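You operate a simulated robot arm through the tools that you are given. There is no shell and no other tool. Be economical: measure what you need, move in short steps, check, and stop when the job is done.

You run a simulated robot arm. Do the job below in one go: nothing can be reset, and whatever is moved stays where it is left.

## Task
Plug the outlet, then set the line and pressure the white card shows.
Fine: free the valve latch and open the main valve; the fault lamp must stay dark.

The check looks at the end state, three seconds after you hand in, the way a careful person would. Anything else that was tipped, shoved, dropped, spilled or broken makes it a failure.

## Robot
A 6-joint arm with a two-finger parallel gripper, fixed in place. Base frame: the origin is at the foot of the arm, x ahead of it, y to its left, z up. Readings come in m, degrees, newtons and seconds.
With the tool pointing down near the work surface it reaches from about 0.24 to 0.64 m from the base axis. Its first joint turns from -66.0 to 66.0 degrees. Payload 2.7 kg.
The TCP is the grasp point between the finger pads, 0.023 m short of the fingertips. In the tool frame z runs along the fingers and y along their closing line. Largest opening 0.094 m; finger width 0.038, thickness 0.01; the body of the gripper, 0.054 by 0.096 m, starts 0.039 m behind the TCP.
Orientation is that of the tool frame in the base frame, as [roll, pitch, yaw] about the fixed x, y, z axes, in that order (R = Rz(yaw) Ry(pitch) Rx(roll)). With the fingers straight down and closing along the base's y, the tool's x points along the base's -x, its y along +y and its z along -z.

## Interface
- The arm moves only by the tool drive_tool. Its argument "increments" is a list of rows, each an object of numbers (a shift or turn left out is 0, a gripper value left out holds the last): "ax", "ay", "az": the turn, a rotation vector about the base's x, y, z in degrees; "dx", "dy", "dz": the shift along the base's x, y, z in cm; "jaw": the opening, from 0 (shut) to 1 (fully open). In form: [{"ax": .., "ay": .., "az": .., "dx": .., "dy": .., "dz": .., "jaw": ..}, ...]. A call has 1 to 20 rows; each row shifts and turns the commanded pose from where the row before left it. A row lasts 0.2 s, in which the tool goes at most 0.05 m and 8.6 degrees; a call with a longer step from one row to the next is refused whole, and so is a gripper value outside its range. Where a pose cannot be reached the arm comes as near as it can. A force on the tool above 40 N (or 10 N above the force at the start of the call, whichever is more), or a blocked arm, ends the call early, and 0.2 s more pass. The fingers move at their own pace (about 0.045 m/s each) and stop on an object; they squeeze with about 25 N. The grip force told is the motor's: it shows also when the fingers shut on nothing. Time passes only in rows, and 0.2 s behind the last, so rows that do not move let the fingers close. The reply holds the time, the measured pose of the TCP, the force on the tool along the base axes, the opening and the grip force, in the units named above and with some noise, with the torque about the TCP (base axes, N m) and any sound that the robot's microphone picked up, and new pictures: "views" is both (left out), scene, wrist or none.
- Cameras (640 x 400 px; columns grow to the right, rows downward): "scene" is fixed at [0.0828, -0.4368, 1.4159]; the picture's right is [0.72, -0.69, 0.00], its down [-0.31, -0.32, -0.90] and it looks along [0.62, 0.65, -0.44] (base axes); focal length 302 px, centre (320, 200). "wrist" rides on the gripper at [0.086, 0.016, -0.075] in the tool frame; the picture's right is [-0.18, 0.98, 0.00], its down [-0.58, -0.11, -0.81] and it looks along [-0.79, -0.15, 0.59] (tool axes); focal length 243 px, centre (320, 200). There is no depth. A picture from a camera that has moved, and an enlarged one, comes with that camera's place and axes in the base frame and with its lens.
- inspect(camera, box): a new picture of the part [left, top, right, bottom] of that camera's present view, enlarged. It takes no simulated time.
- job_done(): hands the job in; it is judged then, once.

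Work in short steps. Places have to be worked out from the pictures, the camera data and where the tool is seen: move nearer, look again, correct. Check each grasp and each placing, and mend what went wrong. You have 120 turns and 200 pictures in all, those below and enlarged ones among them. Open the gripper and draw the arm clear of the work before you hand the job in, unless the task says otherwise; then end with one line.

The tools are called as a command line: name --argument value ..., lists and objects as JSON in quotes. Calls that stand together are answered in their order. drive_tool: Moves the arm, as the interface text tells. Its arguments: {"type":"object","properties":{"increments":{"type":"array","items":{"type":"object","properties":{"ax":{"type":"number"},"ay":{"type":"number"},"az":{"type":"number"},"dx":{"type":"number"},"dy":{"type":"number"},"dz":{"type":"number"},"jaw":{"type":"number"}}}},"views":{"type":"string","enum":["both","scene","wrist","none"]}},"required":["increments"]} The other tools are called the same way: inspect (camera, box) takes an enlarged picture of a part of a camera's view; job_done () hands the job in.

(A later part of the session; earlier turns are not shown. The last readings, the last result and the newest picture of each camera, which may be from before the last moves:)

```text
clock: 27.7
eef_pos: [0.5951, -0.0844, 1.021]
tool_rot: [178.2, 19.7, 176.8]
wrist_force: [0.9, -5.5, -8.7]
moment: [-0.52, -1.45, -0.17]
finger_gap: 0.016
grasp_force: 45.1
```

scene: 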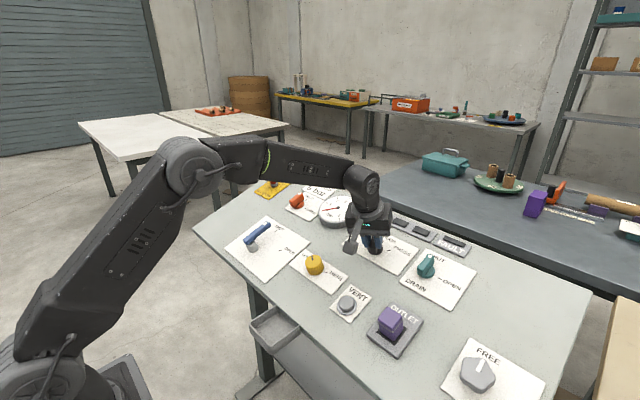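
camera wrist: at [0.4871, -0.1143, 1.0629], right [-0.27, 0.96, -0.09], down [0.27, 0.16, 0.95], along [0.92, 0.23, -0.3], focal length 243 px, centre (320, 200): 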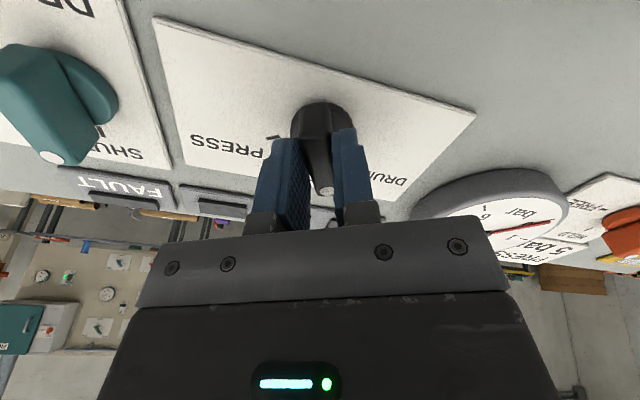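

I'm now at about 0° (TROUGH). I continue toward PRESS, shifting slightly as the axis sits about 5 mm ahead of the TCP.

drive_tool --increments '[{"dy": 0.02, "ax": 1.71, "az": -4.7}, {"dy": 0.02, "ax": 1.71, "az": -4.7}, {"dy": 0.02, "ax": 1.71, "az": -4.7}, {}]'

```text
clock: 28.7
eef_pos: [0.5956, -0.085, 1.0216]
tool_rot: [173.0, 18.6, 160.8]
wrist_force: [14.6, -17.9, -9.9]
moment: [-0.44, 0.81, -0.22]
finger_gap: 0.0159
grasp_force: 44.5
camera wrist: at [0.4969, -0.0437, 1.0656], right [0.45, 0.88, 0.17], down [0.22, -0.29, 0.93], along [0.87, -0.38, -0.32], focal length 243 px, centre (320, 200)
```

scene: 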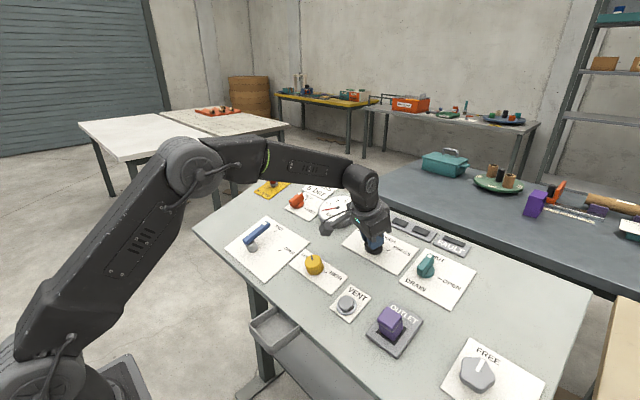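
wrist: 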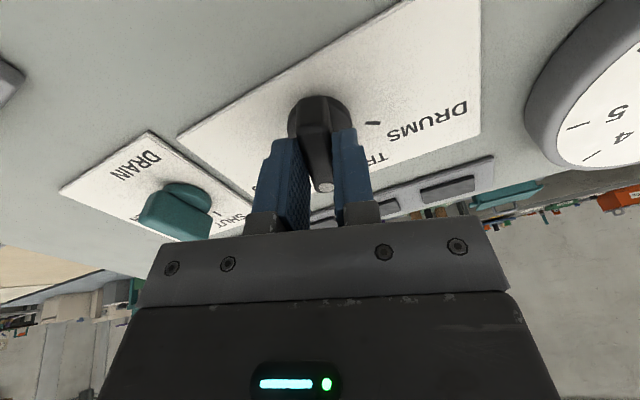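

I follow the force (axis a bit more to -y) and keep turning.

drive_tool --increments '[{"dx": 0.14, "dy": -0.24, "dz": 0.05}, {}, {"ax": 1.71, "az": -4.7}, {"ax": 1.71, "az": -4.7}, {"ax": 1.71, "az": -4.7}, {}]' --views "none"

```text
clock: 30.1
eef_pos: [0.5955, -0.084, 1.0217]
tool_rot: [168.2, 16.2, 145.4]
wrist_force: [-14.8, 4.4, -6.2]
moment: [-0.75, -0.26, -0.24]
finger_gap: 0.0157
grasp_force: 45.3
```

drive_tool --increments '[{"dx": -0.15, "dy": 0.03, "dz": -0.05}, {}, {"ax": 1.71, "az": -4.7}, {"ax": 1.71, "az": -4.7}, {"ax": 1.71, "az": -4.7}, {}]' --views "none"

```text
clock: 31.5
eef_pos: [0.5956, -0.0837, 1.0223]
tool_rot: [164.1, 12.9, 130.4]
wrist_force: [9.0, 12.9, -8.0]
moment: [-0.98, -0.62, -0.29]
finger_gap: 0.0161
grasp_force: 44.9
```

drive_tool --increments '[{"dx": 0.12, "dy": 0.13, "dz": 0.04}, {}, {"ax": 1.37, "az": -3.76}, {"ax": 1.37, "az": -3.76}, {"ax": 1.37, "az": -3.76}, {}]'

inspect --camera "scene" --box '[330, 210, 426, 270]'

```text
clock: 32.9
eef_pos: [0.5967, -0.0835, 1.0227]
tool_rot: [161.8, 9.7, 118.5]
wrist_force: [-1.3, 5.6, 5.6]
moment: [-0.24, 0.4, -0.03]
finger_gap: 0.0161
grasp_force: 44.8
camera wrist: at [0.5419, -0.0018, 1.0822], right [0.88, 0.33, 0.33], down [-0.1, -0.57, 0.82], along [0.46, -0.75, -0.47], focal length 243 px, centre (320, 200)
```

scene: 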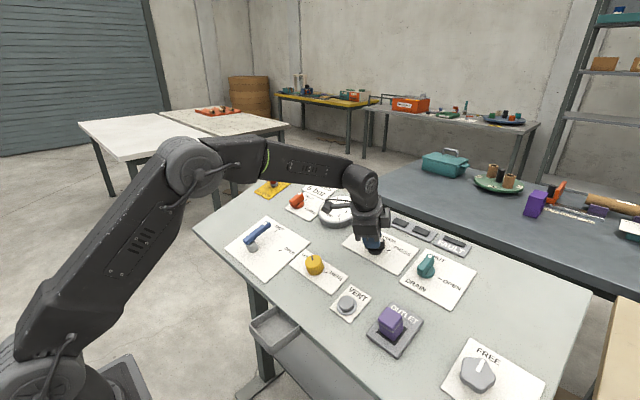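
wrist: 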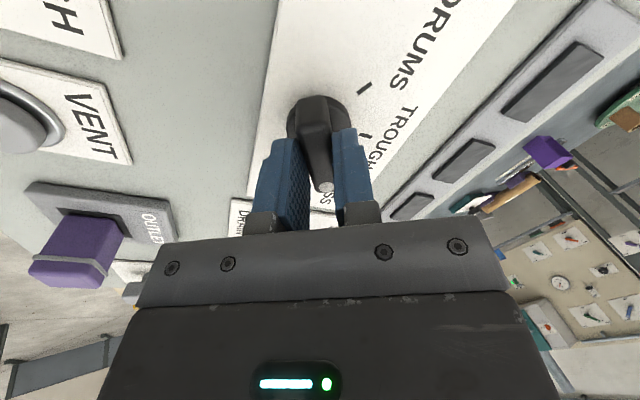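

```text
6.67 times, centred on (378, 240) of scene
camera zoom: at [0.0827, -0.4366, 1.4159], right [0.72, -0.69, 0.0], down [-0.31, -0.32, -0.9], along [0.62, 0.65, -0.44], focal length 2012 px, centre (-67, -67)
```

zoom: 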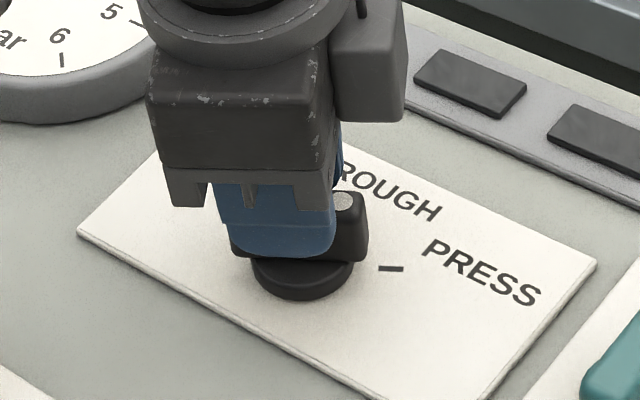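

The selector is at the PRESS tick. I release, retreat and look from above.

drive_tool --increments '[{"jaw": 0.4}, {"jaw": 0.7}, {}, {"dx": -0.68, "dz": 1.88}, {"dx": -1.36, "dz": 3.76}, {"dx": -1.36, "dz": 3.76}, {"dx": -2, "ax": -2.565, "az": 7.05}, {"dx": -2, "ax": -2.565, "az": 7.05}, {"dx": -2, "ax": -2.565, "az": 7.05}, {"dx": -2, "ax": -2.565, "az": 7.05}, {"dx": -2, "ax": -2.565, "az": 7.05}, {"dy": 3, "ax": -2.565, "az": 7.05}, {"dy": 3, "ax": -2.565, "az": 7.05}, {"dy": 3, "ax": -2.565, "az": 7.05}, {}]'

inspect --camera "scene" --box '[330, 200, 490, 300]'

inspect --camera "scene" --box '[290, 180, 386, 285]'

```text
clock: 36.1
eef_pos: [0.4625, 0.0073, 1.1167]
tool_rot: [179.4, 19.6, -179.8]
wrist_force: [0.3, 0.8, 0.0]
moment: [0.0, -0.03, -0.04]
finger_gap: 0.0655
grasp_force: 0.1
camera wrist: at [0.3566, 0.0214, 1.1576], right [0.17, 0.98, 0.07], down [0.28, -0.12, 0.95], along [0.95, -0.14, -0.29], focal length 243 px, centre (320, 200)
```

scene: 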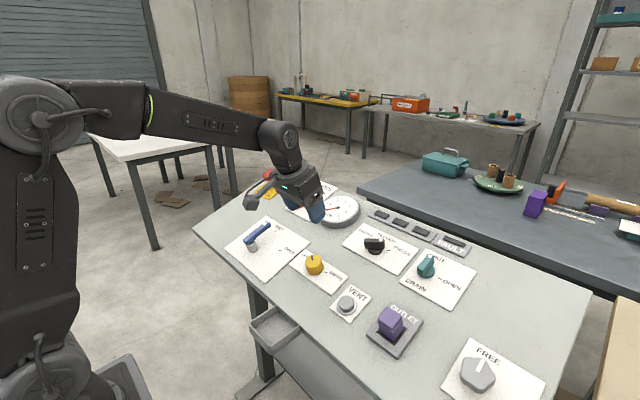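
wrist: 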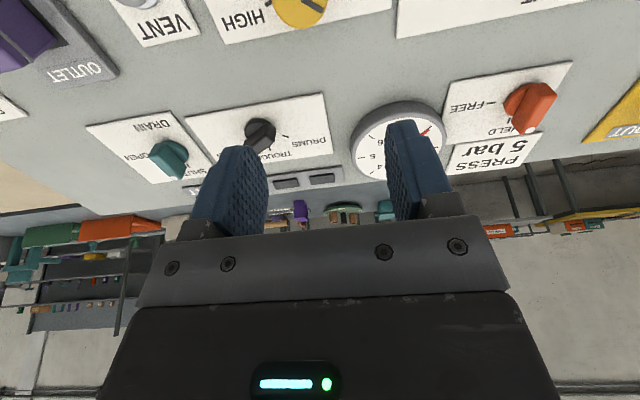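

```text
4.00 times, centred on (410, 250) of scene
camera zoom: at [0.0828, -0.4368, 1.4159], right [0.72, -0.69, 0.0], down [-0.31, -0.32, -0.9], along [0.62, 0.65, -0.44], focal length 1207 px, centre (-40, 0)
```

zoom: 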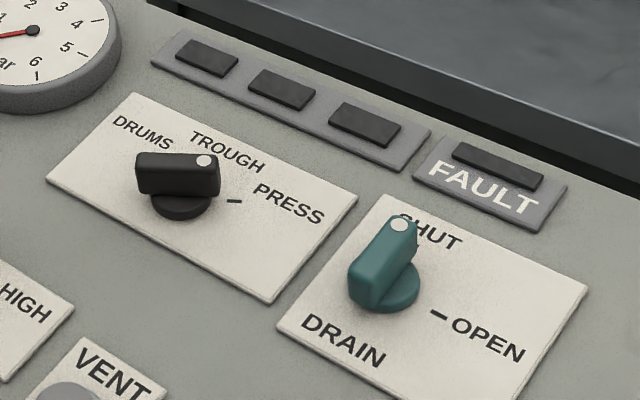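

```text
3.81 times, centred on (338, 232) of scene
camera zoom: at [0.0828, -0.4368, 1.4159], right [0.72, -0.69, 0.0], down [-0.31, -0.32, -0.9], along [0.62, 0.65, -0.44], focal length 1150 px, centre (251, 76)
```

zoom: 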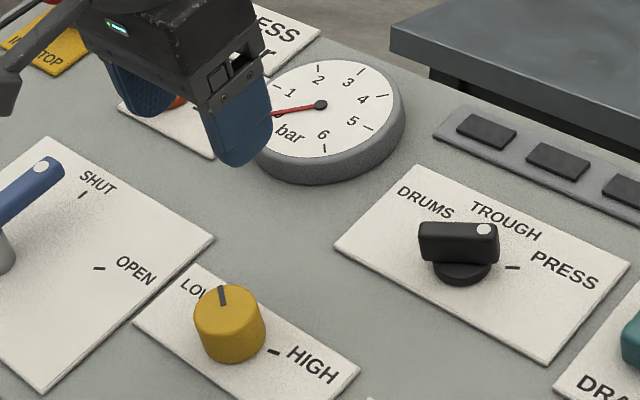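

The selector sits on PRESS, the fault lamp is dark and the gauge is at 0. Next is the yellow regulator, near (0.478,-0.004), so I move over it for a look.

drive_tool --increments '[{"dx": -1.6, "dy": -0.55, "dz": -2}, {"dx": -1.6, "dy": -0.55, "dz": -1.8, "jaw": 0.85}, {}]'

inspect --camera "wrist" --box '[200, 0, 440, 150]'

inspect --camera "scene" --box '[280, 235, 360, 295]'

```text
clock: 36.9
eef_pos: [0.4332, -0.005, 1.0782]
tool_rot: [179.4, 19.7, -180.0]
wrist_force: [0.2, -0.3, 0.5]
moment: [0.03, -0.01, -0.01]
finger_gap: 0.0798
grasp_force: 0.0
camera wrist: at [0.3264, 0.0101, 1.1179], right [0.17, 0.98, 0.07], down [0.28, -0.12, 0.95], along [0.95, -0.14, -0.29], focal length 243 px, centre (320, 200)
```

scene: 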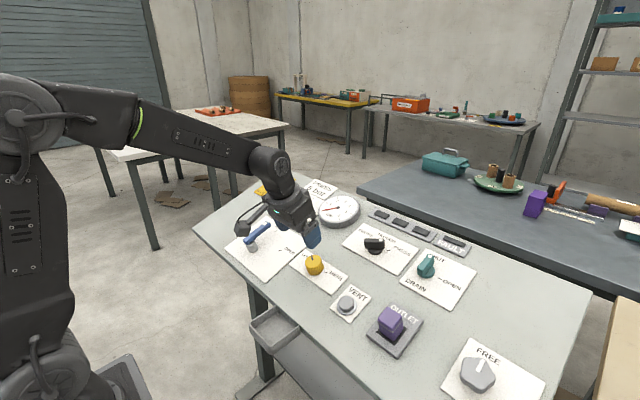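
wrist: 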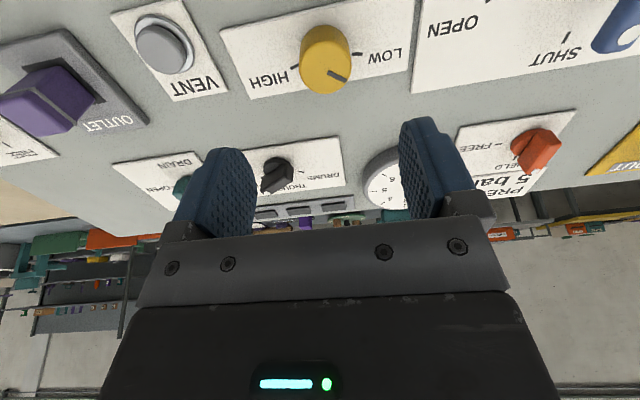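

```text
2.67 times, centred on (320, 75) of wrist
camera zoom: at [0.3264, 0.0101, 1.1179], right [0.17, 0.98, 0.07], down [0.28, -0.12, 0.95], along [0.95, -0.14, -0.29], focal length 647 px, centre (320, 533)
```

zoom: 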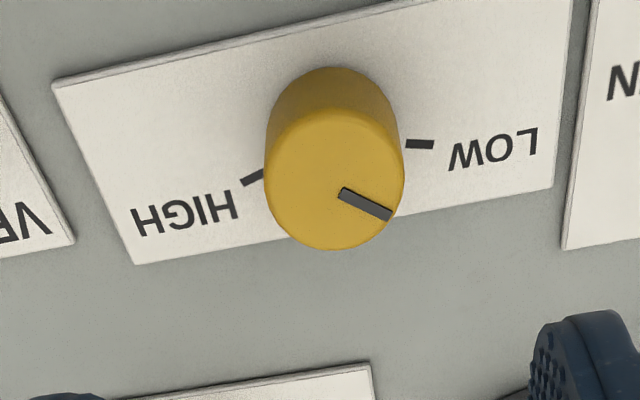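

```text
6.67 times, centred on (320, 265) of scene
camera zoom: at [0.0828, -0.4368, 1.4159], right [0.72, -0.69, 0.0], down [-0.31, -0.32, -0.9], along [0.62, 0.65, -0.44], focal length 2012 px, centre (320, -233)
```

zoom: 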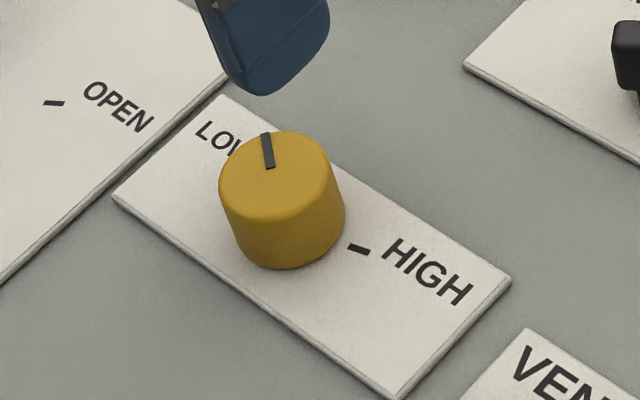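

LOW is at about +75° and HIGH at about -75°, with the marker at about +47°. I yaw +50°, shift up-slope and descend 7 cm for an alignment check.

drive_tool --increments '[{"ax": -2.85, "az": 7.83, "dx": 0.5, "dy": -0.2, "dz": 0.18}, {"ax": -2.85, "az": 7.83}, {"ax": -2.85, "az": 7.83}, {"ax": -2.85, "az": 7.83}, {"ax": -2.85, "az": 7.83}, {"ax": -2.85, "az": 7.83}, {"dx": 0.8, "dz": -2.19}, {"dx": 0.8, "dz": -2.19}, {"dx": 0.8, "dz": -2.19}, {}]' --views "none"

inspect --camera "wrist" --box '[200, 40, 440, 190]'

inspect --camera "scene" --box '[270, 225, 366, 285]'

```text
clock: 39.1
eef_pos: [0.4595, -0.0072, 1.0152]
tool_rot: [-165.0, 12.3, -128.4]
wrist_force: [-0.3, -0.3, -0.9]
moment: [0.02, -0.01, -0.01]
finger_gap: 0.0799
grasp_force: 0.0
```

```text
2.67 times, centred on (320, 115) of wrist
camera zoom: at [0.3718, -0.0641, 1.0619], right [-0.6, 0.77, -0.21], down [0.16, 0.37, 0.91], along [0.78, 0.51, -0.35], focal length 647 px, centre (320, 427)
```

zoom: 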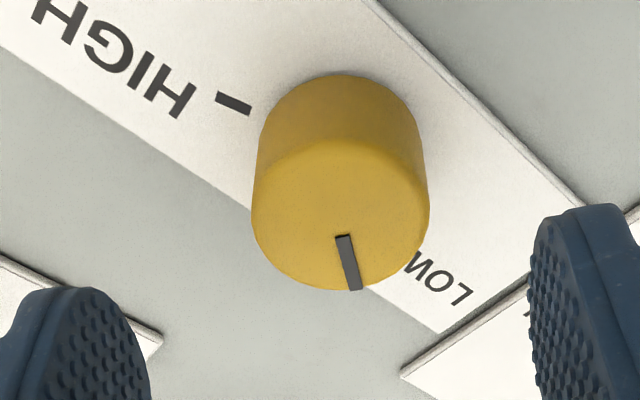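

```text
6.67 times, centred on (318, 255) of scene
camera zoom: at [0.0828, -0.4368, 1.4159], right [0.72, -0.69, 0.0], down [-0.31, -0.32, -0.9], along [0.62, 0.65, -0.44], focal length 2012 px, centre (333, -167)
```

zoom: 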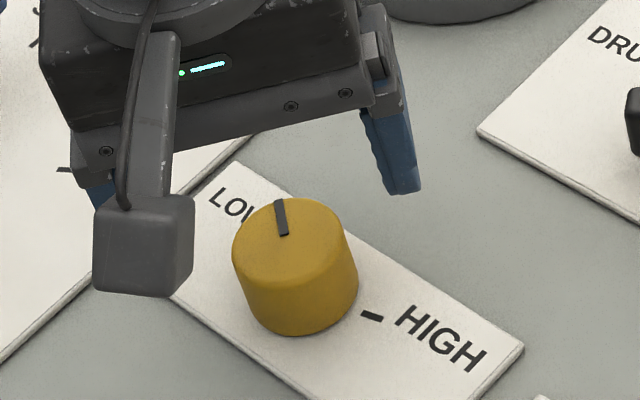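

Comparing both views, the knob axis is about 8 mm further toward the image-down side (-tool-x) and laterally centred. I shift there, descend 4.2 cm and close on it.

drive_tool --increments '[{"dx": 0.52, "dy": 0.65, "dz": 0.19}, {"dx": 0.72, "dz": -1.97}, {"dx": 0.72, "dz": -1.97}, {}, {"jaw": 0.6}, {"jaw": 0.4}, {}, {}]' --views "none"

inspect --camera "wrist" --box '[200, 60, 440, 210]'

inspect --camera "scene" --box '[270, 225, 366, 285]'

```text
clock: 40.9
eef_pos: [0.4758, -0.0003, 0.9751]
tool_rot: [-165.2, 12.2, -128.3]
wrist_force: [-12.6, 9.1, -0.9]
moment: [0.09, 0.47, 0.06]
finger_gap: 0.0444
grasp_force: 7.6
```

```text
2.67 times, centred on (320, 135) of wrist
camera zoom: at [0.3884, -0.0574, 1.0231], right [-0.6, 0.77, -0.2], down [0.17, 0.37, 0.91], along [0.78, 0.51, -0.36], focal length 647 px, centre (320, 373)
```

zoom: 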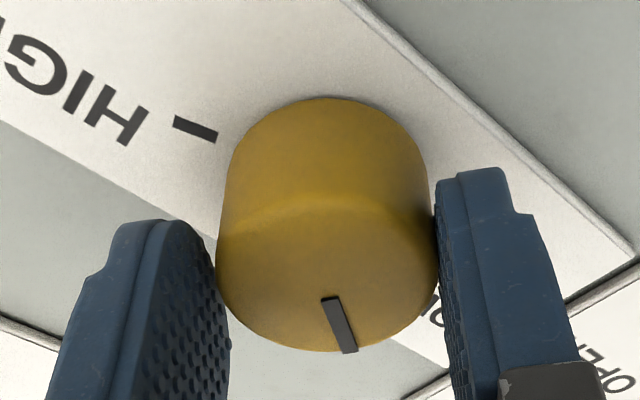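

```text
6.67 times, centred on (318, 255) of scene
camera zoom: at [0.0825, -0.4366, 1.416], right [0.72, -0.69, 0.0], down [-0.31, -0.32, -0.9], along [0.62, 0.65, -0.44], focal length 2012 px, centre (333, -167)
```

zoom: 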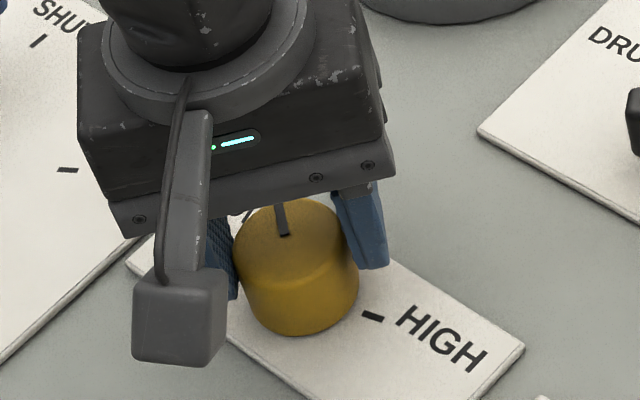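

The right pad touched first, so I shift about 2 mm toward it, then close fully.

drive_tool --increments '[{"dx": -0.15, "dy": 0.14, "dz": -0.05}, {"jaw": 0.2}, {}, {}]' --views "none"

```text
clock: 41.9
eef_pos: [0.4766, 0.0014, 0.9755]
tool_rot: [-165.2, 12.4, -128.4]
wrist_force: [-8.9, 9.0, -7.6]
moment: [0.82, 0.25, 0.28]
finger_gap: 0.0415
grasp_force: 44.6
```

Gripped (41.5 mm). I relieve a little more side force and turn -20° toward HIGH, then check the gauge.

drive_tool --increments '[{"dx": -0.11, "dy": 0.1, "dz": -0.04}, {"ax": 1.71, "az": -4.7}, {"ax": 1.71, "az": -4.7}, {"ax": 1.71, "az": -4.7}, {"ax": 1.71, "az": -4.7}, {}]' --views "none"

inspect --camera "scene" --box '[290, 180, 386, 285]'

```text
clock: 43.3
eef_pos: [0.4767, -0.0003, 0.975]
tool_rot: [-170.3, 17.0, -148.6]
wrist_force: [14.7, -16.8, -10.8]
moment: [-0.28, 0.19, -0.08]
finger_gap: 0.0415
grasp_force: 45.4
```

```text
3.81 times, centred on (338, 232) of scene
camera zoom: at [0.0834, -0.4373, 1.4157], right [0.72, -0.69, 0.0], down [-0.31, -0.32, -0.9], along [0.62, 0.65, -0.44], focal length 1150 px, centre (251, 76)
```

zoom: 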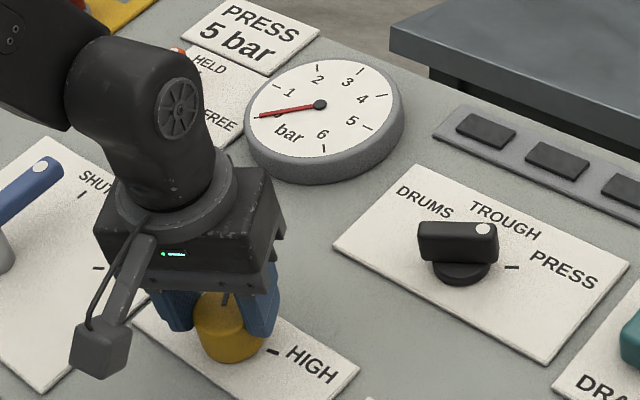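

The gauge stays at 0, so it presumably needs the main valve open. I leave the regulator low, release, back off, and look at both HELD/FREE knobs.

drive_tool --increments '[{"jaw": 0.6}, {"jaw": 0.85}, {}, {"dx": -0.68, "dz": 1.88}, {"dx": -1.36, "dz": 3.76}, {"dx": -1.36, "dz": 3.76}, {"dx": -0.68, "dz": 1.88}, {"ax": 2.4, "az": -6.6}, {"ax": 2.4, "az": -6.6}, {"ax": 2.4, "az": -6.6}, {"ax": 2.4, "az": -6.6}, {}]'

inspect --camera "scene" --box '[430, 330, 558, 400]'

inspect --camera "scene" --box '[250, 165, 346, 225]'

```text
clock: 45.9
eef_pos: [0.4343, 0.0024, 1.0884]
tool_rot: [-179.9, 19.6, -178.1]
wrist_force: [-0.7, 0.3, -0.3]
moment: [0.03, 0.0, 0.01]
finger_gap: 0.0797
grasp_force: 0.0
camera wrist: at [0.3279, 0.0143, 1.1285], right [0.14, 0.99, 0.06], down [0.28, -0.1, 0.95], along [0.95, -0.12, -0.29], focal length 243 px, centre (320, 200)
```

scene: 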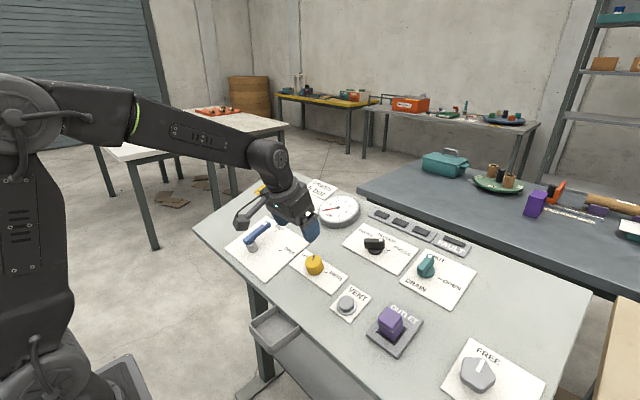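
wrist: 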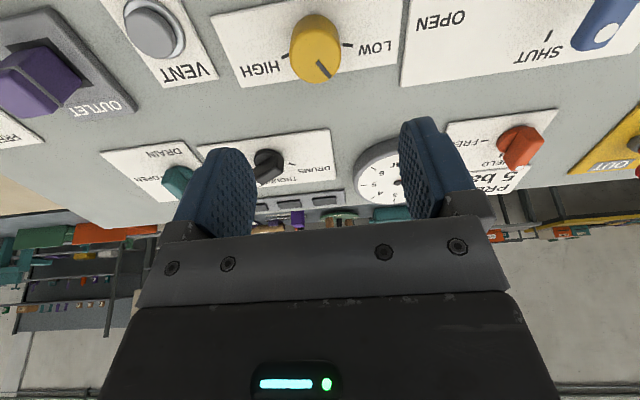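

```text
5.00 times, centred on (494, 365) of scene
camera zoom: at [0.0828, -0.4368, 1.4159], right [0.72, -0.69, 0.0], down [-0.31, -0.32, -0.9], along [0.62, 0.65, -0.44], focal length 1509 px, centre (-550, -625)
```

zoom: 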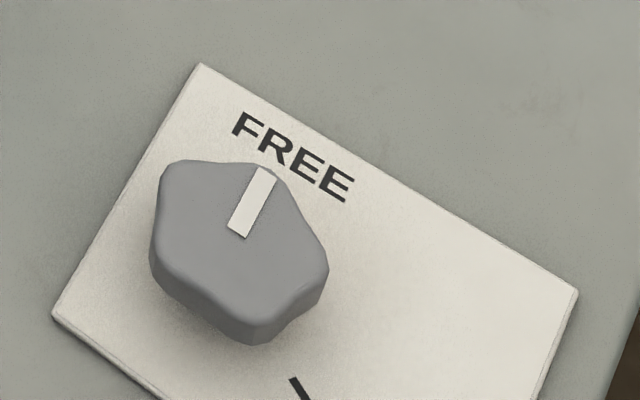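

```text
6.67 times, centred on (298, 195) of scene
camera zoom: at [0.0828, -0.4368, 1.4159], right [0.72, -0.69, 0.0], down [-0.31, -0.32, -0.9], along [0.62, 0.65, -0.44], focal length 2012 px, centre (467, 233)
```

zoom: 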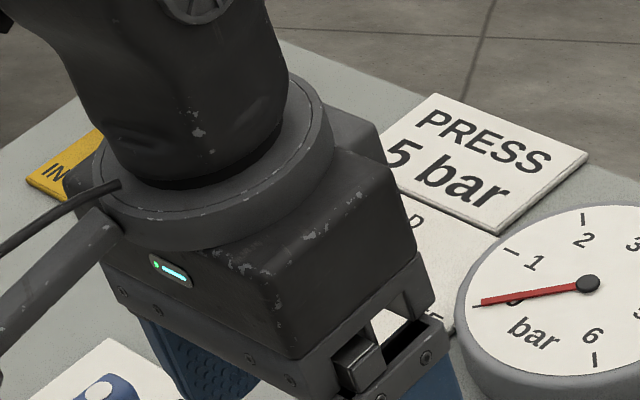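

The orange knob beside the main valve points at HELD, while the grey one is already FREE. So orange is the latch, at about (0.615,0.209). I move above it.

drive_tool --increments '[{"dx": 1.0, "dy": 0.8, "dz": 2, "az": -1.5, "jaw": 0.6}, {"dx": 2.4, "dy": 4}, {"dx": 2.4, "dy": 4}, {"dx": 2.4, "dy": 4}, {"dx": 2.4, "dy": 4}, {"dx": 2.4, "dy": 4}, {}]'

inspect --camera "wrist" --box '[200, 0, 440, 150]'

inspect --camera "scene" --box '[250, 165, 346, 225]'

```text
clock: 47.5
eef_pos: [0.5674, 0.2112, 1.1079]
tool_rot: [-179.9, 19.6, -179.4]
wrist_force: [0.1, -0.1, -1.0]
moment: [0.0, 0.04, 0.01]
finger_gap: 0.0562
grasp_force: 0.1
camera wrist: at [0.4604, 0.2251, 1.1482], right [0.16, 0.98, 0.06], down [0.28, -0.11, 0.95], along [0.95, -0.14, -0.29], focal length 243 px, centre (320, 200)
```

scene: 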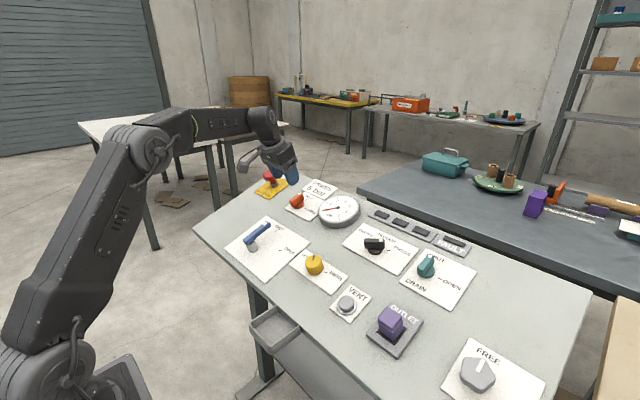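
wrist: 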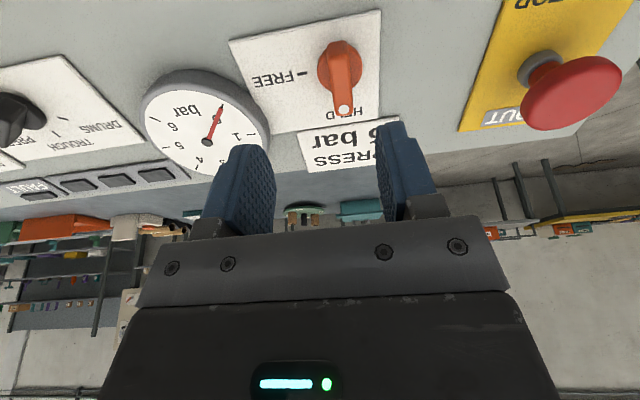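

```text
2.67 times, centred on (320, 75) of wrist
camera zoom: at [0.4604, 0.2251, 1.1482], right [0.16, 0.98, 0.06], down [0.28, -0.11, 0.95], along [0.95, -0.14, -0.29], focal length 647 px, centre (320, 533)
```

zoom: 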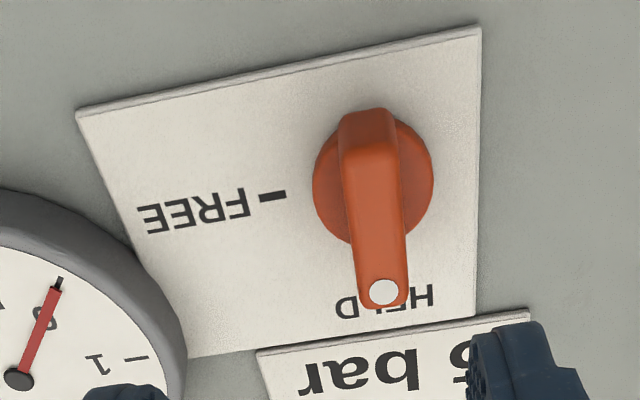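

```text
6.67 times, centred on (298, 195) of scene
camera zoom: at [0.0829, -0.4368, 1.4159], right [0.72, -0.69, 0.0], down [-0.31, -0.32, -0.9], along [0.62, 0.65, -0.44], focal length 2012 px, centre (467, 233)
```

zoom: 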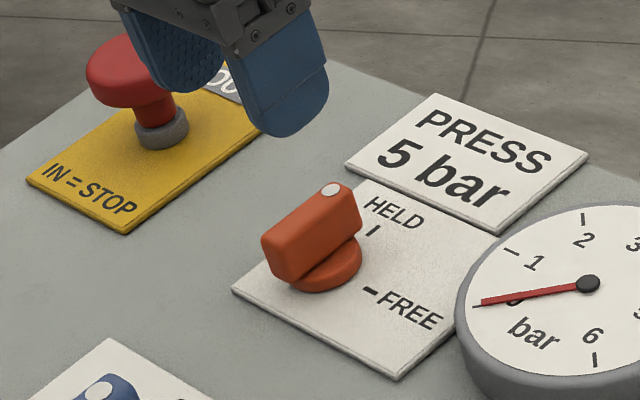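

FREE is 90° toward -y from HELD. With the learned camera bias corrected, the latch axis is about 13 mm up-slope and 10 mm in +y from the TCP. I shift and descend 5.5 cm to verify.

drive_tool --increments '[{"dx": 1.2, "dy": 1.0, "dz": 0.44}, {"dx": 0.94, "dz": -2.58}, {"dx": 0.94, "dz": -2.58}, {}]' --views "none"

inspect --camera "wrist" --box '[200, 40, 440, 190]'

inspect --camera "scene" --box '[250, 165, 346, 225]'

```text
clock: 48.5
eef_pos: [0.5925, 0.2223, 1.0623]
tool_rot: [180.0, 19.6, -179.4]
wrist_force: [0.4, 0.3, 0.0]
moment: [0.0, -0.01, 0.01]
finger_gap: 0.0564
grasp_force: 0.1
```

```text
2.67 times, centred on (320, 115) of wrist
camera zoom: at [0.4858, 0.2361, 1.1023], right [0.16, 0.98, 0.06], down [0.28, -0.11, 0.95], along [0.95, -0.14, -0.29], focal length 647 px, centre (320, 427)
```

zoom: 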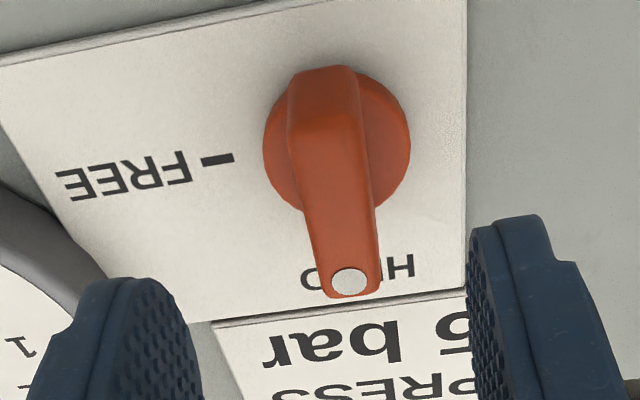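

```text
6.67 times, centred on (298, 195) of scene
camera zoom: at [0.0828, -0.4368, 1.4159], right [0.72, -0.69, 0.0], down [-0.31, -0.32, -0.9], along [0.62, 0.65, -0.44], focal length 2012 px, centre (467, 233)
```

zoom: 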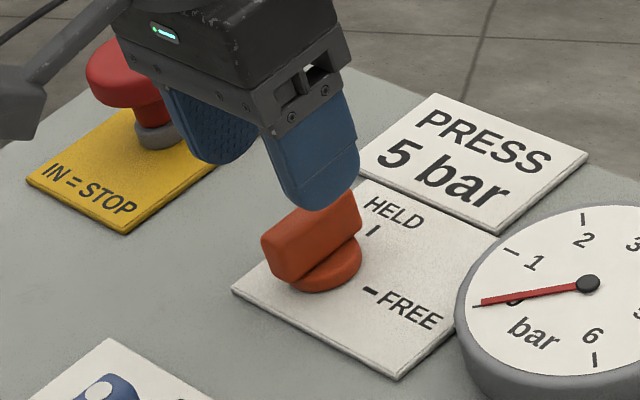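

The views roughly agree, apart from a few mm. I descend 2.2 cm more and check against the finger positions.

drive_tool --increments '[{"dx": 0.38, "dz": -1.03}, {"dx": 0.38, "dz": -1.03}, {}]' --views "none"

inspect --camera "wrist" --box '[200, 60, 440, 210]'

inspect --camera "scene" --box '[250, 165, 346, 225]'

```text
clock: 49.3
eef_pos: [0.6038, 0.2218, 1.0402]
tool_rot: [-180.0, 19.6, -179.5]
wrist_force: [-0.4, 0.1, -0.5]
moment: [0.0, 0.02, 0.01]
finger_gap: 0.0565
grasp_force: 0.0
```

```text
2.67 times, centred on (320, 135) of wrist
camera zoom: at [0.4971, 0.2357, 1.0809], right [0.16, 0.98, 0.06], down [0.28, -0.11, 0.95], along [0.95, -0.14, -0.29], focal length 647 px, centre (320, 373)
```

zoom: 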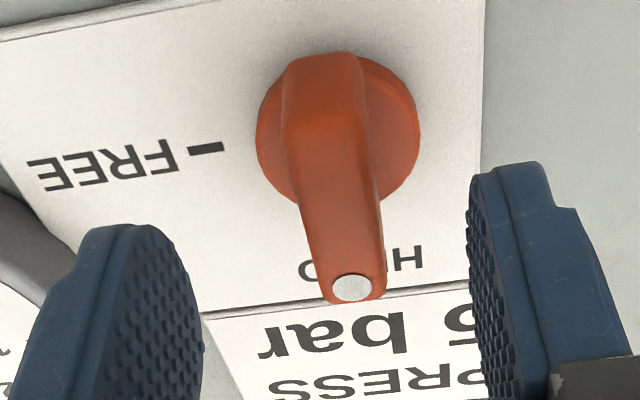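

```text
6.67 times, centred on (298, 195) of scene
camera zoom: at [0.0828, -0.4368, 1.4159], right [0.72, -0.69, 0.0], down [-0.31, -0.32, -0.9], along [0.62, 0.65, -0.44], focal length 2012 px, centre (467, 233)
```

zoom: 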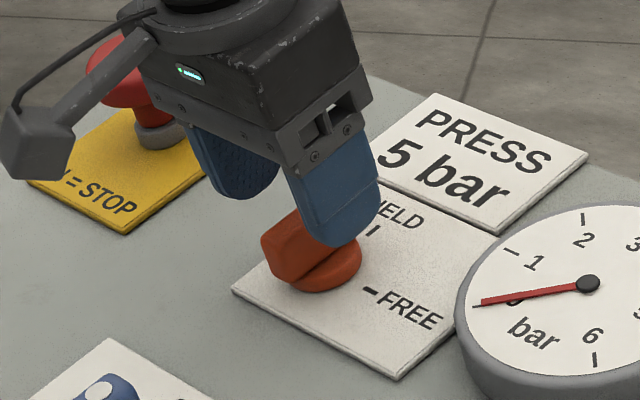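

The tips are now level with the bar top and it looks centred between the pads. I shift 3 mm up-slope, go 2.1 cm deeper and close gently.

drive_tool --increments '[{"dx": 0.28, "dz": 0.1}, {"dx": 0.36, "dz": -0.99}, {"dx": 0.36, "dz": -0.99}, {}, {"jaw": 0.3}, {"jaw": 0.12}, {}, {}]' --views "none"

inspect --camera "scene" --box '[250, 165, 346, 225]'

inspect --camera "wrist" --box '[200, 60, 440, 210]'

```text
clock: 51.1
eef_pos: [0.6125, 0.2223, 1.0206]
tool_rot: [179.9, 19.7, -179.4]
wrist_force: [3.9, 21.7, -2.7]
moment: [0.18, -0.35, -0.41]
finger_gap: 0.0206
grasp_force: 10.2
```

```text
6.67 times, centred on (298, 195) of scene
camera zoom: at [0.083, -0.4362, 1.4161], right [0.72, -0.69, 0.0], down [-0.31, -0.32, -0.9], along [0.62, 0.65, -0.44], focal length 2012 px, centre (467, 233)
```

zoom: 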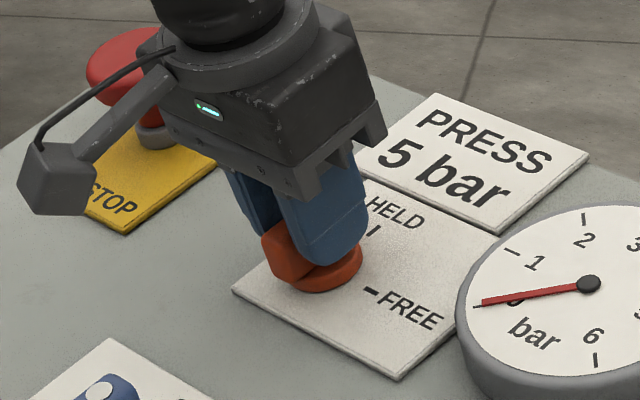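

```text
2.67 times, centred on (320, 135) of wrist
camera zoom: at [0.5063, 0.2371, 1.0612], right [0.16, 0.98, 0.06], down [0.28, -0.11, 0.95], along [0.95, -0.14, -0.29], focal length 647 px, centre (320, 373)
```

zoom: 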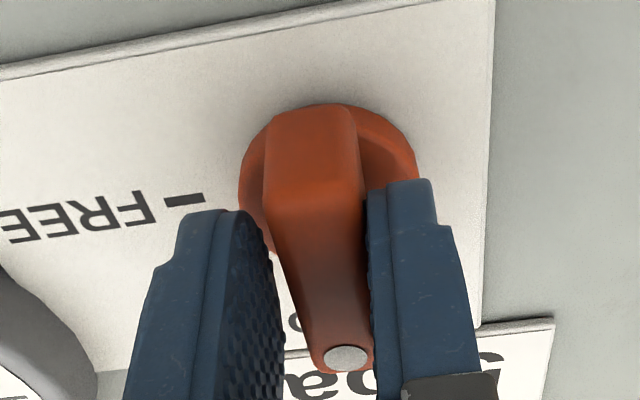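

The right pad touched first (+22 N in y). I shift 3 mm in +y and close fully.

drive_tool --increments '[{"dy": 0.3}, {"jaw": 0.0}, {}, {}]' --views "none"

```text
clock: 52.1
eef_pos: [0.6114, 0.2252, 1.0203]
tool_rot: [179.9, 19.6, -179.6]
wrist_force: [5.9, 22.9, -7.7]
moment: [0.4, -0.75, -1.36]
finger_gap: 0.0158
grasp_force: 45.2
```

drive_tool --increments '[{"dy": 0.2}, {}]' --views "none"

```text
clock: 52.7
eef_pos: [0.6119, 0.2252, 1.021]
tool_rot: [-180.0, 19.4, -179.4]
wrist_force: [-1.4, 12.3, -9.3]
moment: [0.46, -0.89, -1.28]
finger_gap: 0.0156
grasp_force: 45.2
```

drive_tool --increments '[{"dy": 0.15}, {"ax": 1.71, "az": -4.7}, {"ax": 1.71, "az": -4.7}, {"ax": 1.71, "az": -4.7}, {}]' --views "none"

```text
clock: 53.9
eef_pos: [0.6116, 0.2238, 1.02]
tool_rot: [174.8, 18.9, 164.6]
wrist_force: [-11.3, -4.3, -9.6]
moment: [-1.04, -0.7, -0.35]
finger_gap: 0.016
grasp_force: 44.5
```

drive_tool --increments '[{"dx": -0.14, "dy": -0.07, "dz": -0.05}, {"ax": 1.71, "az": -4.7}, {"ax": 1.71, "az": -4.7}, {"ax": 1.71, "az": -4.7}, {}]' --views "none"

```text
clock: 55.1
eef_pos: [0.6119, 0.2251, 1.0213]
tool_rot: [169.6, 17.0, 148.9]
wrist_force: [9.6, -8.2, -10.3]
moment: [-1.46, -0.97, -0.47]
finger_gap: 0.0158
grasp_force: 45.0
```

drive_tool --increments '[{"dx": 0.05, "dy": -0.1, "dz": 0.02}, {"ax": 1.71, "az": -4.7}, {"ax": 1.71, "az": -4.7}, {"ax": 1.71, "az": -4.7}, {}]' --views "none"

```text
clock: 56.3
eef_pos: [0.6125, 0.226, 1.0212]
tool_rot: [165.5, 13.6, 133.8]
wrist_force: [15.3, 2.5, -10.4]
moment: [-1.2, -0.4, -0.4]
finger_gap: 0.0162
grasp_force: 44.9
```

drive_tool --increments '[{"dx": 0.15, "dy": 0.05, "dz": 0.05}, {"ax": 1.71, "az": -4.7}, {"ax": 1.71, "az": -4.7}, {"ax": 1.71, "az": -4.7}, {}]'

```text
clock: 57.5
eef_pos: [0.6131, 0.2256, 1.021]
tool_rot: [162.7, 9.6, 119.1]
wrist_force: [-17.2, -1.6, -6.1]
moment: [-1.37, 0.31, -0.44]
finger_gap: 0.0161
grasp_force: 45.0
camera wrist: at [0.5593, 0.3071, 1.0814], right [0.89, 0.34, 0.32], down [-0.08, -0.56, 0.82], along [0.46, -0.75, -0.47], focal length 243 px, centre (320, 200)
```

scene: 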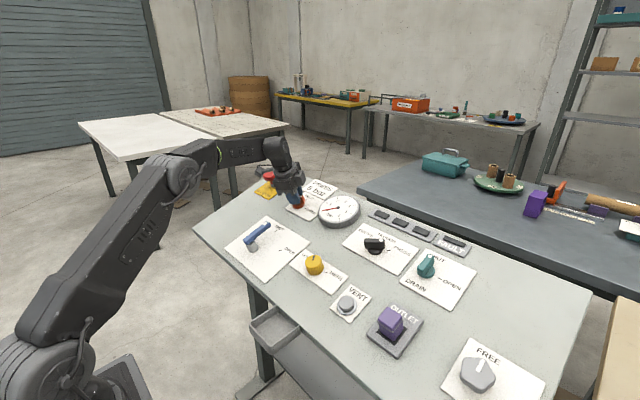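
wrist: 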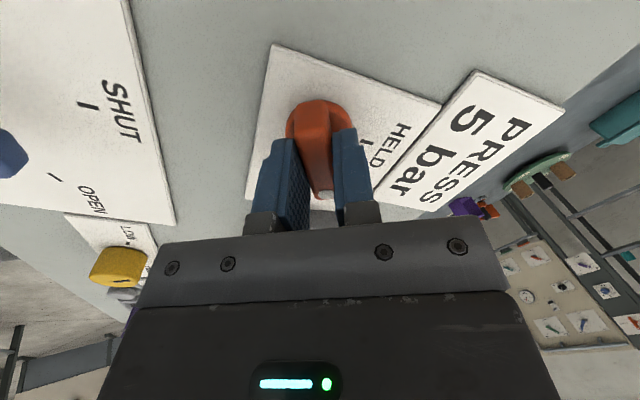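

drive_tool --increments '[{"dx": -0.2, "dz": -0.07}, {"ax": 1.71, "az": -4.7}, {"ax": 1.71, "az": -4.7}, {"ax": 1.71, "az": -4.7}, {}]' --views "none"

```text
clock: 58.7
eef_pos: [0.6128, 0.2265, 1.0221]
tool_rot: [160.2, 4.8, 104.7]
wrist_force: [29.6, 12.4, -10.9]
moment: [-1.01, 0.07, -0.31]
finger_gap: 0.0164
grasp_force: 45.0
```

drive_tool --increments '[{"dx": 0.3, "dy": 0.1, "dz": 0.1}, {}, {"ax": 1.71, "az": -4.7}, {"ax": 1.71, "az": -4.7}, {"ax": 1.71, "az": -4.7}, {}]'

inspect --camera "scene" --box '[250, 165, 346, 225]'

```text
clock: 60.1
eef_pos: [0.6127, 0.2261, 1.0216]
tool_rot: [160.3, 0.1, 90.4]
wrist_force: [-23.7, -7.3, -0.7]
moment: [-1.43, 1.05, -0.49]
finger_gap: 0.0163
grasp_force: 45.2
camera wrist: at [0.6023, 0.3114, 1.0968], right [0.93, -0.18, 0.33], down [-0.37, -0.58, 0.72], along [0.07, -0.79, -0.61], focal length 243 px, centre (320, 200)
```

scene: 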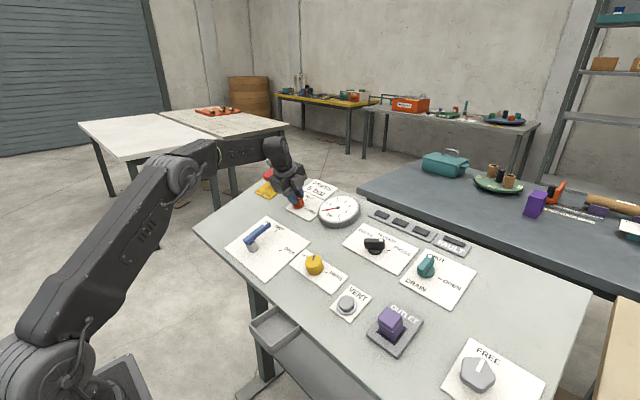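
wrist: 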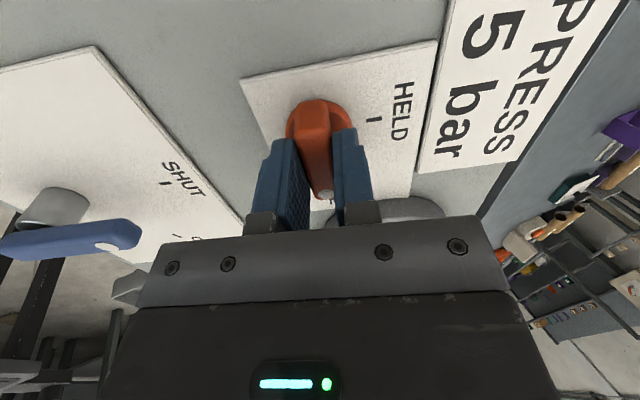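

```text
6.67 times, centred on (298, 195) of scene
camera zoom: at [0.0822, -0.437, 1.4159], right [0.72, -0.69, 0.0], down [-0.31, -0.32, -0.9], along [0.62, 0.65, -0.44], focal length 2012 px, centre (467, 233)
```

zoom: 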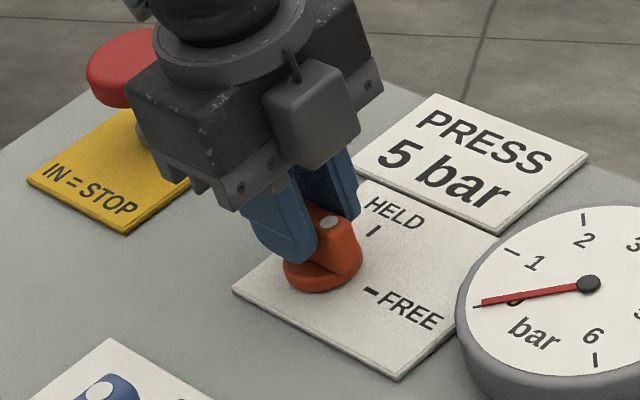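

The latch bar now points at FREE. I release, retreat along the normal, and check it.

drive_tool --increments '[{"jaw": 0.4}, {"jaw": 0.5}, {}, {"dx": -0.68, "dz": 1.88}, {"dx": -1.36, "dz": 3.76}, {"dx": -1.36, "dz": 3.76}, {"dx": -2, "ax": -2.565, "az": 7.05}, {"dx": -2, "ax": -2.565, "az": 7.05}, {"dx": -2, "ax": -2.565, "az": 7.05}, {"dx": -2, "ax": -2.565, "az": 7.05}, {"dx": -2, "ax": -2.565, "az": 7.05}, {"dx": -1, "ax": -2.565, "az": 7.05}, {"ax": -2.565, "az": 7.05}, {"ax": -2.565, "az": 7.05}, {"ax": -2.565, "az": 7.05}, {"ax": -2.565, "az": 7.05}, {"ax": -2.565, "az": 7.05}, {"ax": -2.565, "az": 7.05}, {}]'

inspect --camera "scene" --box '[220, 165, 348, 290]'

```text
clock: 64.1
eef_pos: [0.4706, 0.2273, 1.1165]
tool_rot: [-180.0, 19.6, -179.3]
wrist_force: [0.3, -0.5, -0.3]
moment: [-0.03, 0.0, -0.01]
finger_gap: 0.0466
grasp_force: 0.0
camera wrist: at [0.3643, 0.2412, 1.1569], right [0.16, 0.98, 0.06], down [0.28, -0.1, 0.95], along [0.95, -0.14, -0.29], focal length 243 px, centre (320, 200)
```

scene: 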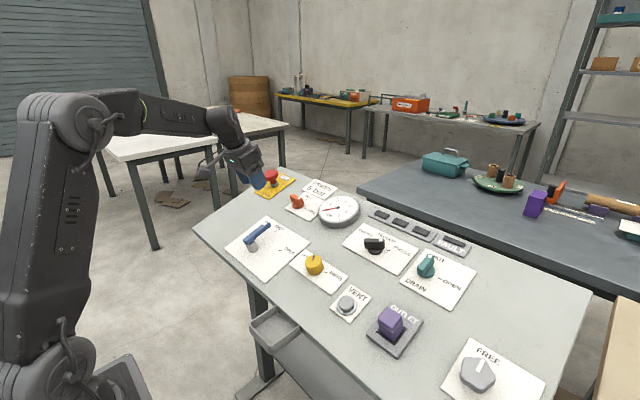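
wrist: 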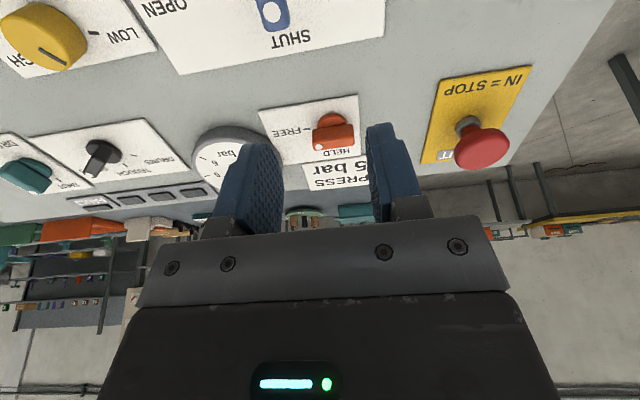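

```text
3.20 times, centred on (284, 228) of scene
camera zoom: at [0.0828, -0.4368, 1.4159], right [0.72, -0.69, 0.0], down [-0.31, -0.32, -0.9], along [0.62, 0.65, -0.44], focal length 966 px, centre (435, 112)
```

zoom: 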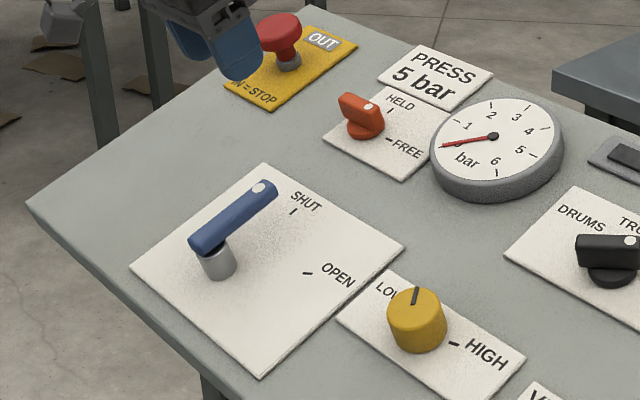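

The latch is on FREE and the fault lamp is dark. Next is the main valve lever: pivot about (0.429,0.203), handle end about (0.477,0.202,0.98). I move over its end for a closer look.

drive_tool --increments '[{"dx": -1.2, "dy": -1.25, "dz": -3.8}, {"dx": -1.1, "dy": -1.25, "dz": -3.6}, {}]'

inspect --camera "wrist" --box '[160, 0, 480, 200]'

inspect --camera "scene" --box '[210, 205, 322, 275]'

```text
clock: 64.9
eef_pos: [0.4469, 0.2007, 1.0419]
tool_rot: [180.0, 19.6, -179.5]
wrist_force: [-0.1, 0.9, -0.2]
moment: [0.0, 0.02, 0.03]
finger_gap: 0.047
grasp_force: 0.0
camera wrist: at [0.3396, 0.2152, 1.0821], right [0.16, 0.98, 0.06], down [0.28, -0.11, 0.95], along [0.95, -0.14, -0.29], focal length 243 px, centre (320, 200)
```

scene: 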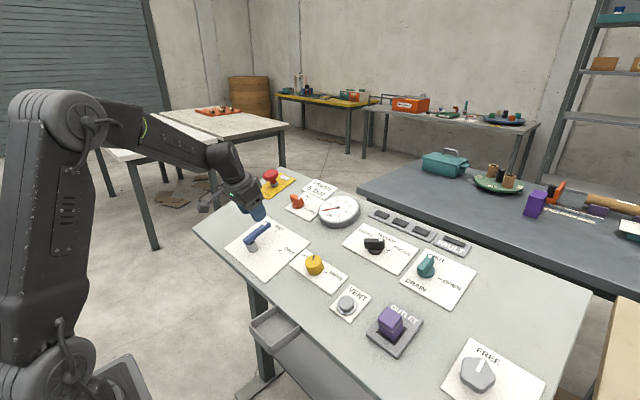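
wrist: 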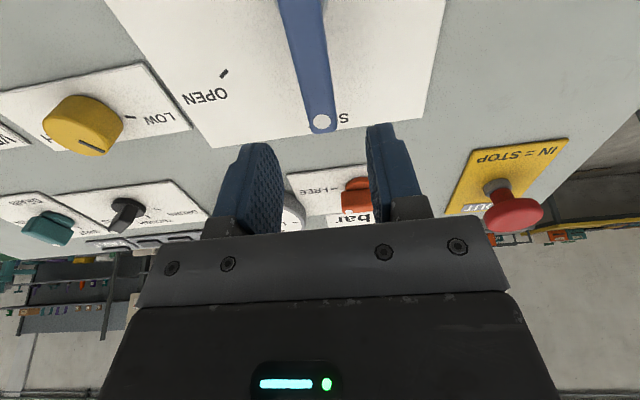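

```text
2.00 times, centred on (320, 100) of wrist
camera zoom: at [0.3396, 0.2152, 1.0821], right [0.16, 0.98, 0.06], down [0.28, -0.11, 0.95], along [0.95, -0.14, -0.29], focal length 485 px, centre (320, 400)
```

zoom: 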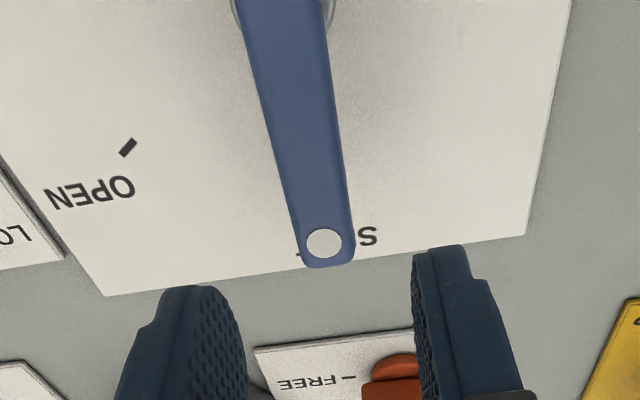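

```text
5.71 times, centred on (266, 240) of scene
camera zoom: at [0.0828, -0.4368, 1.4159], right [0.72, -0.69, 0.0], down [-0.31, -0.32, -0.9], along [0.62, 0.65, -0.44], focal length 1724 px, centre (629, -29)
```

zoom: 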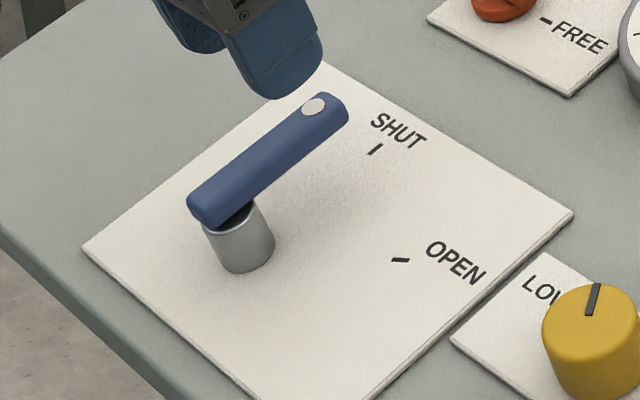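

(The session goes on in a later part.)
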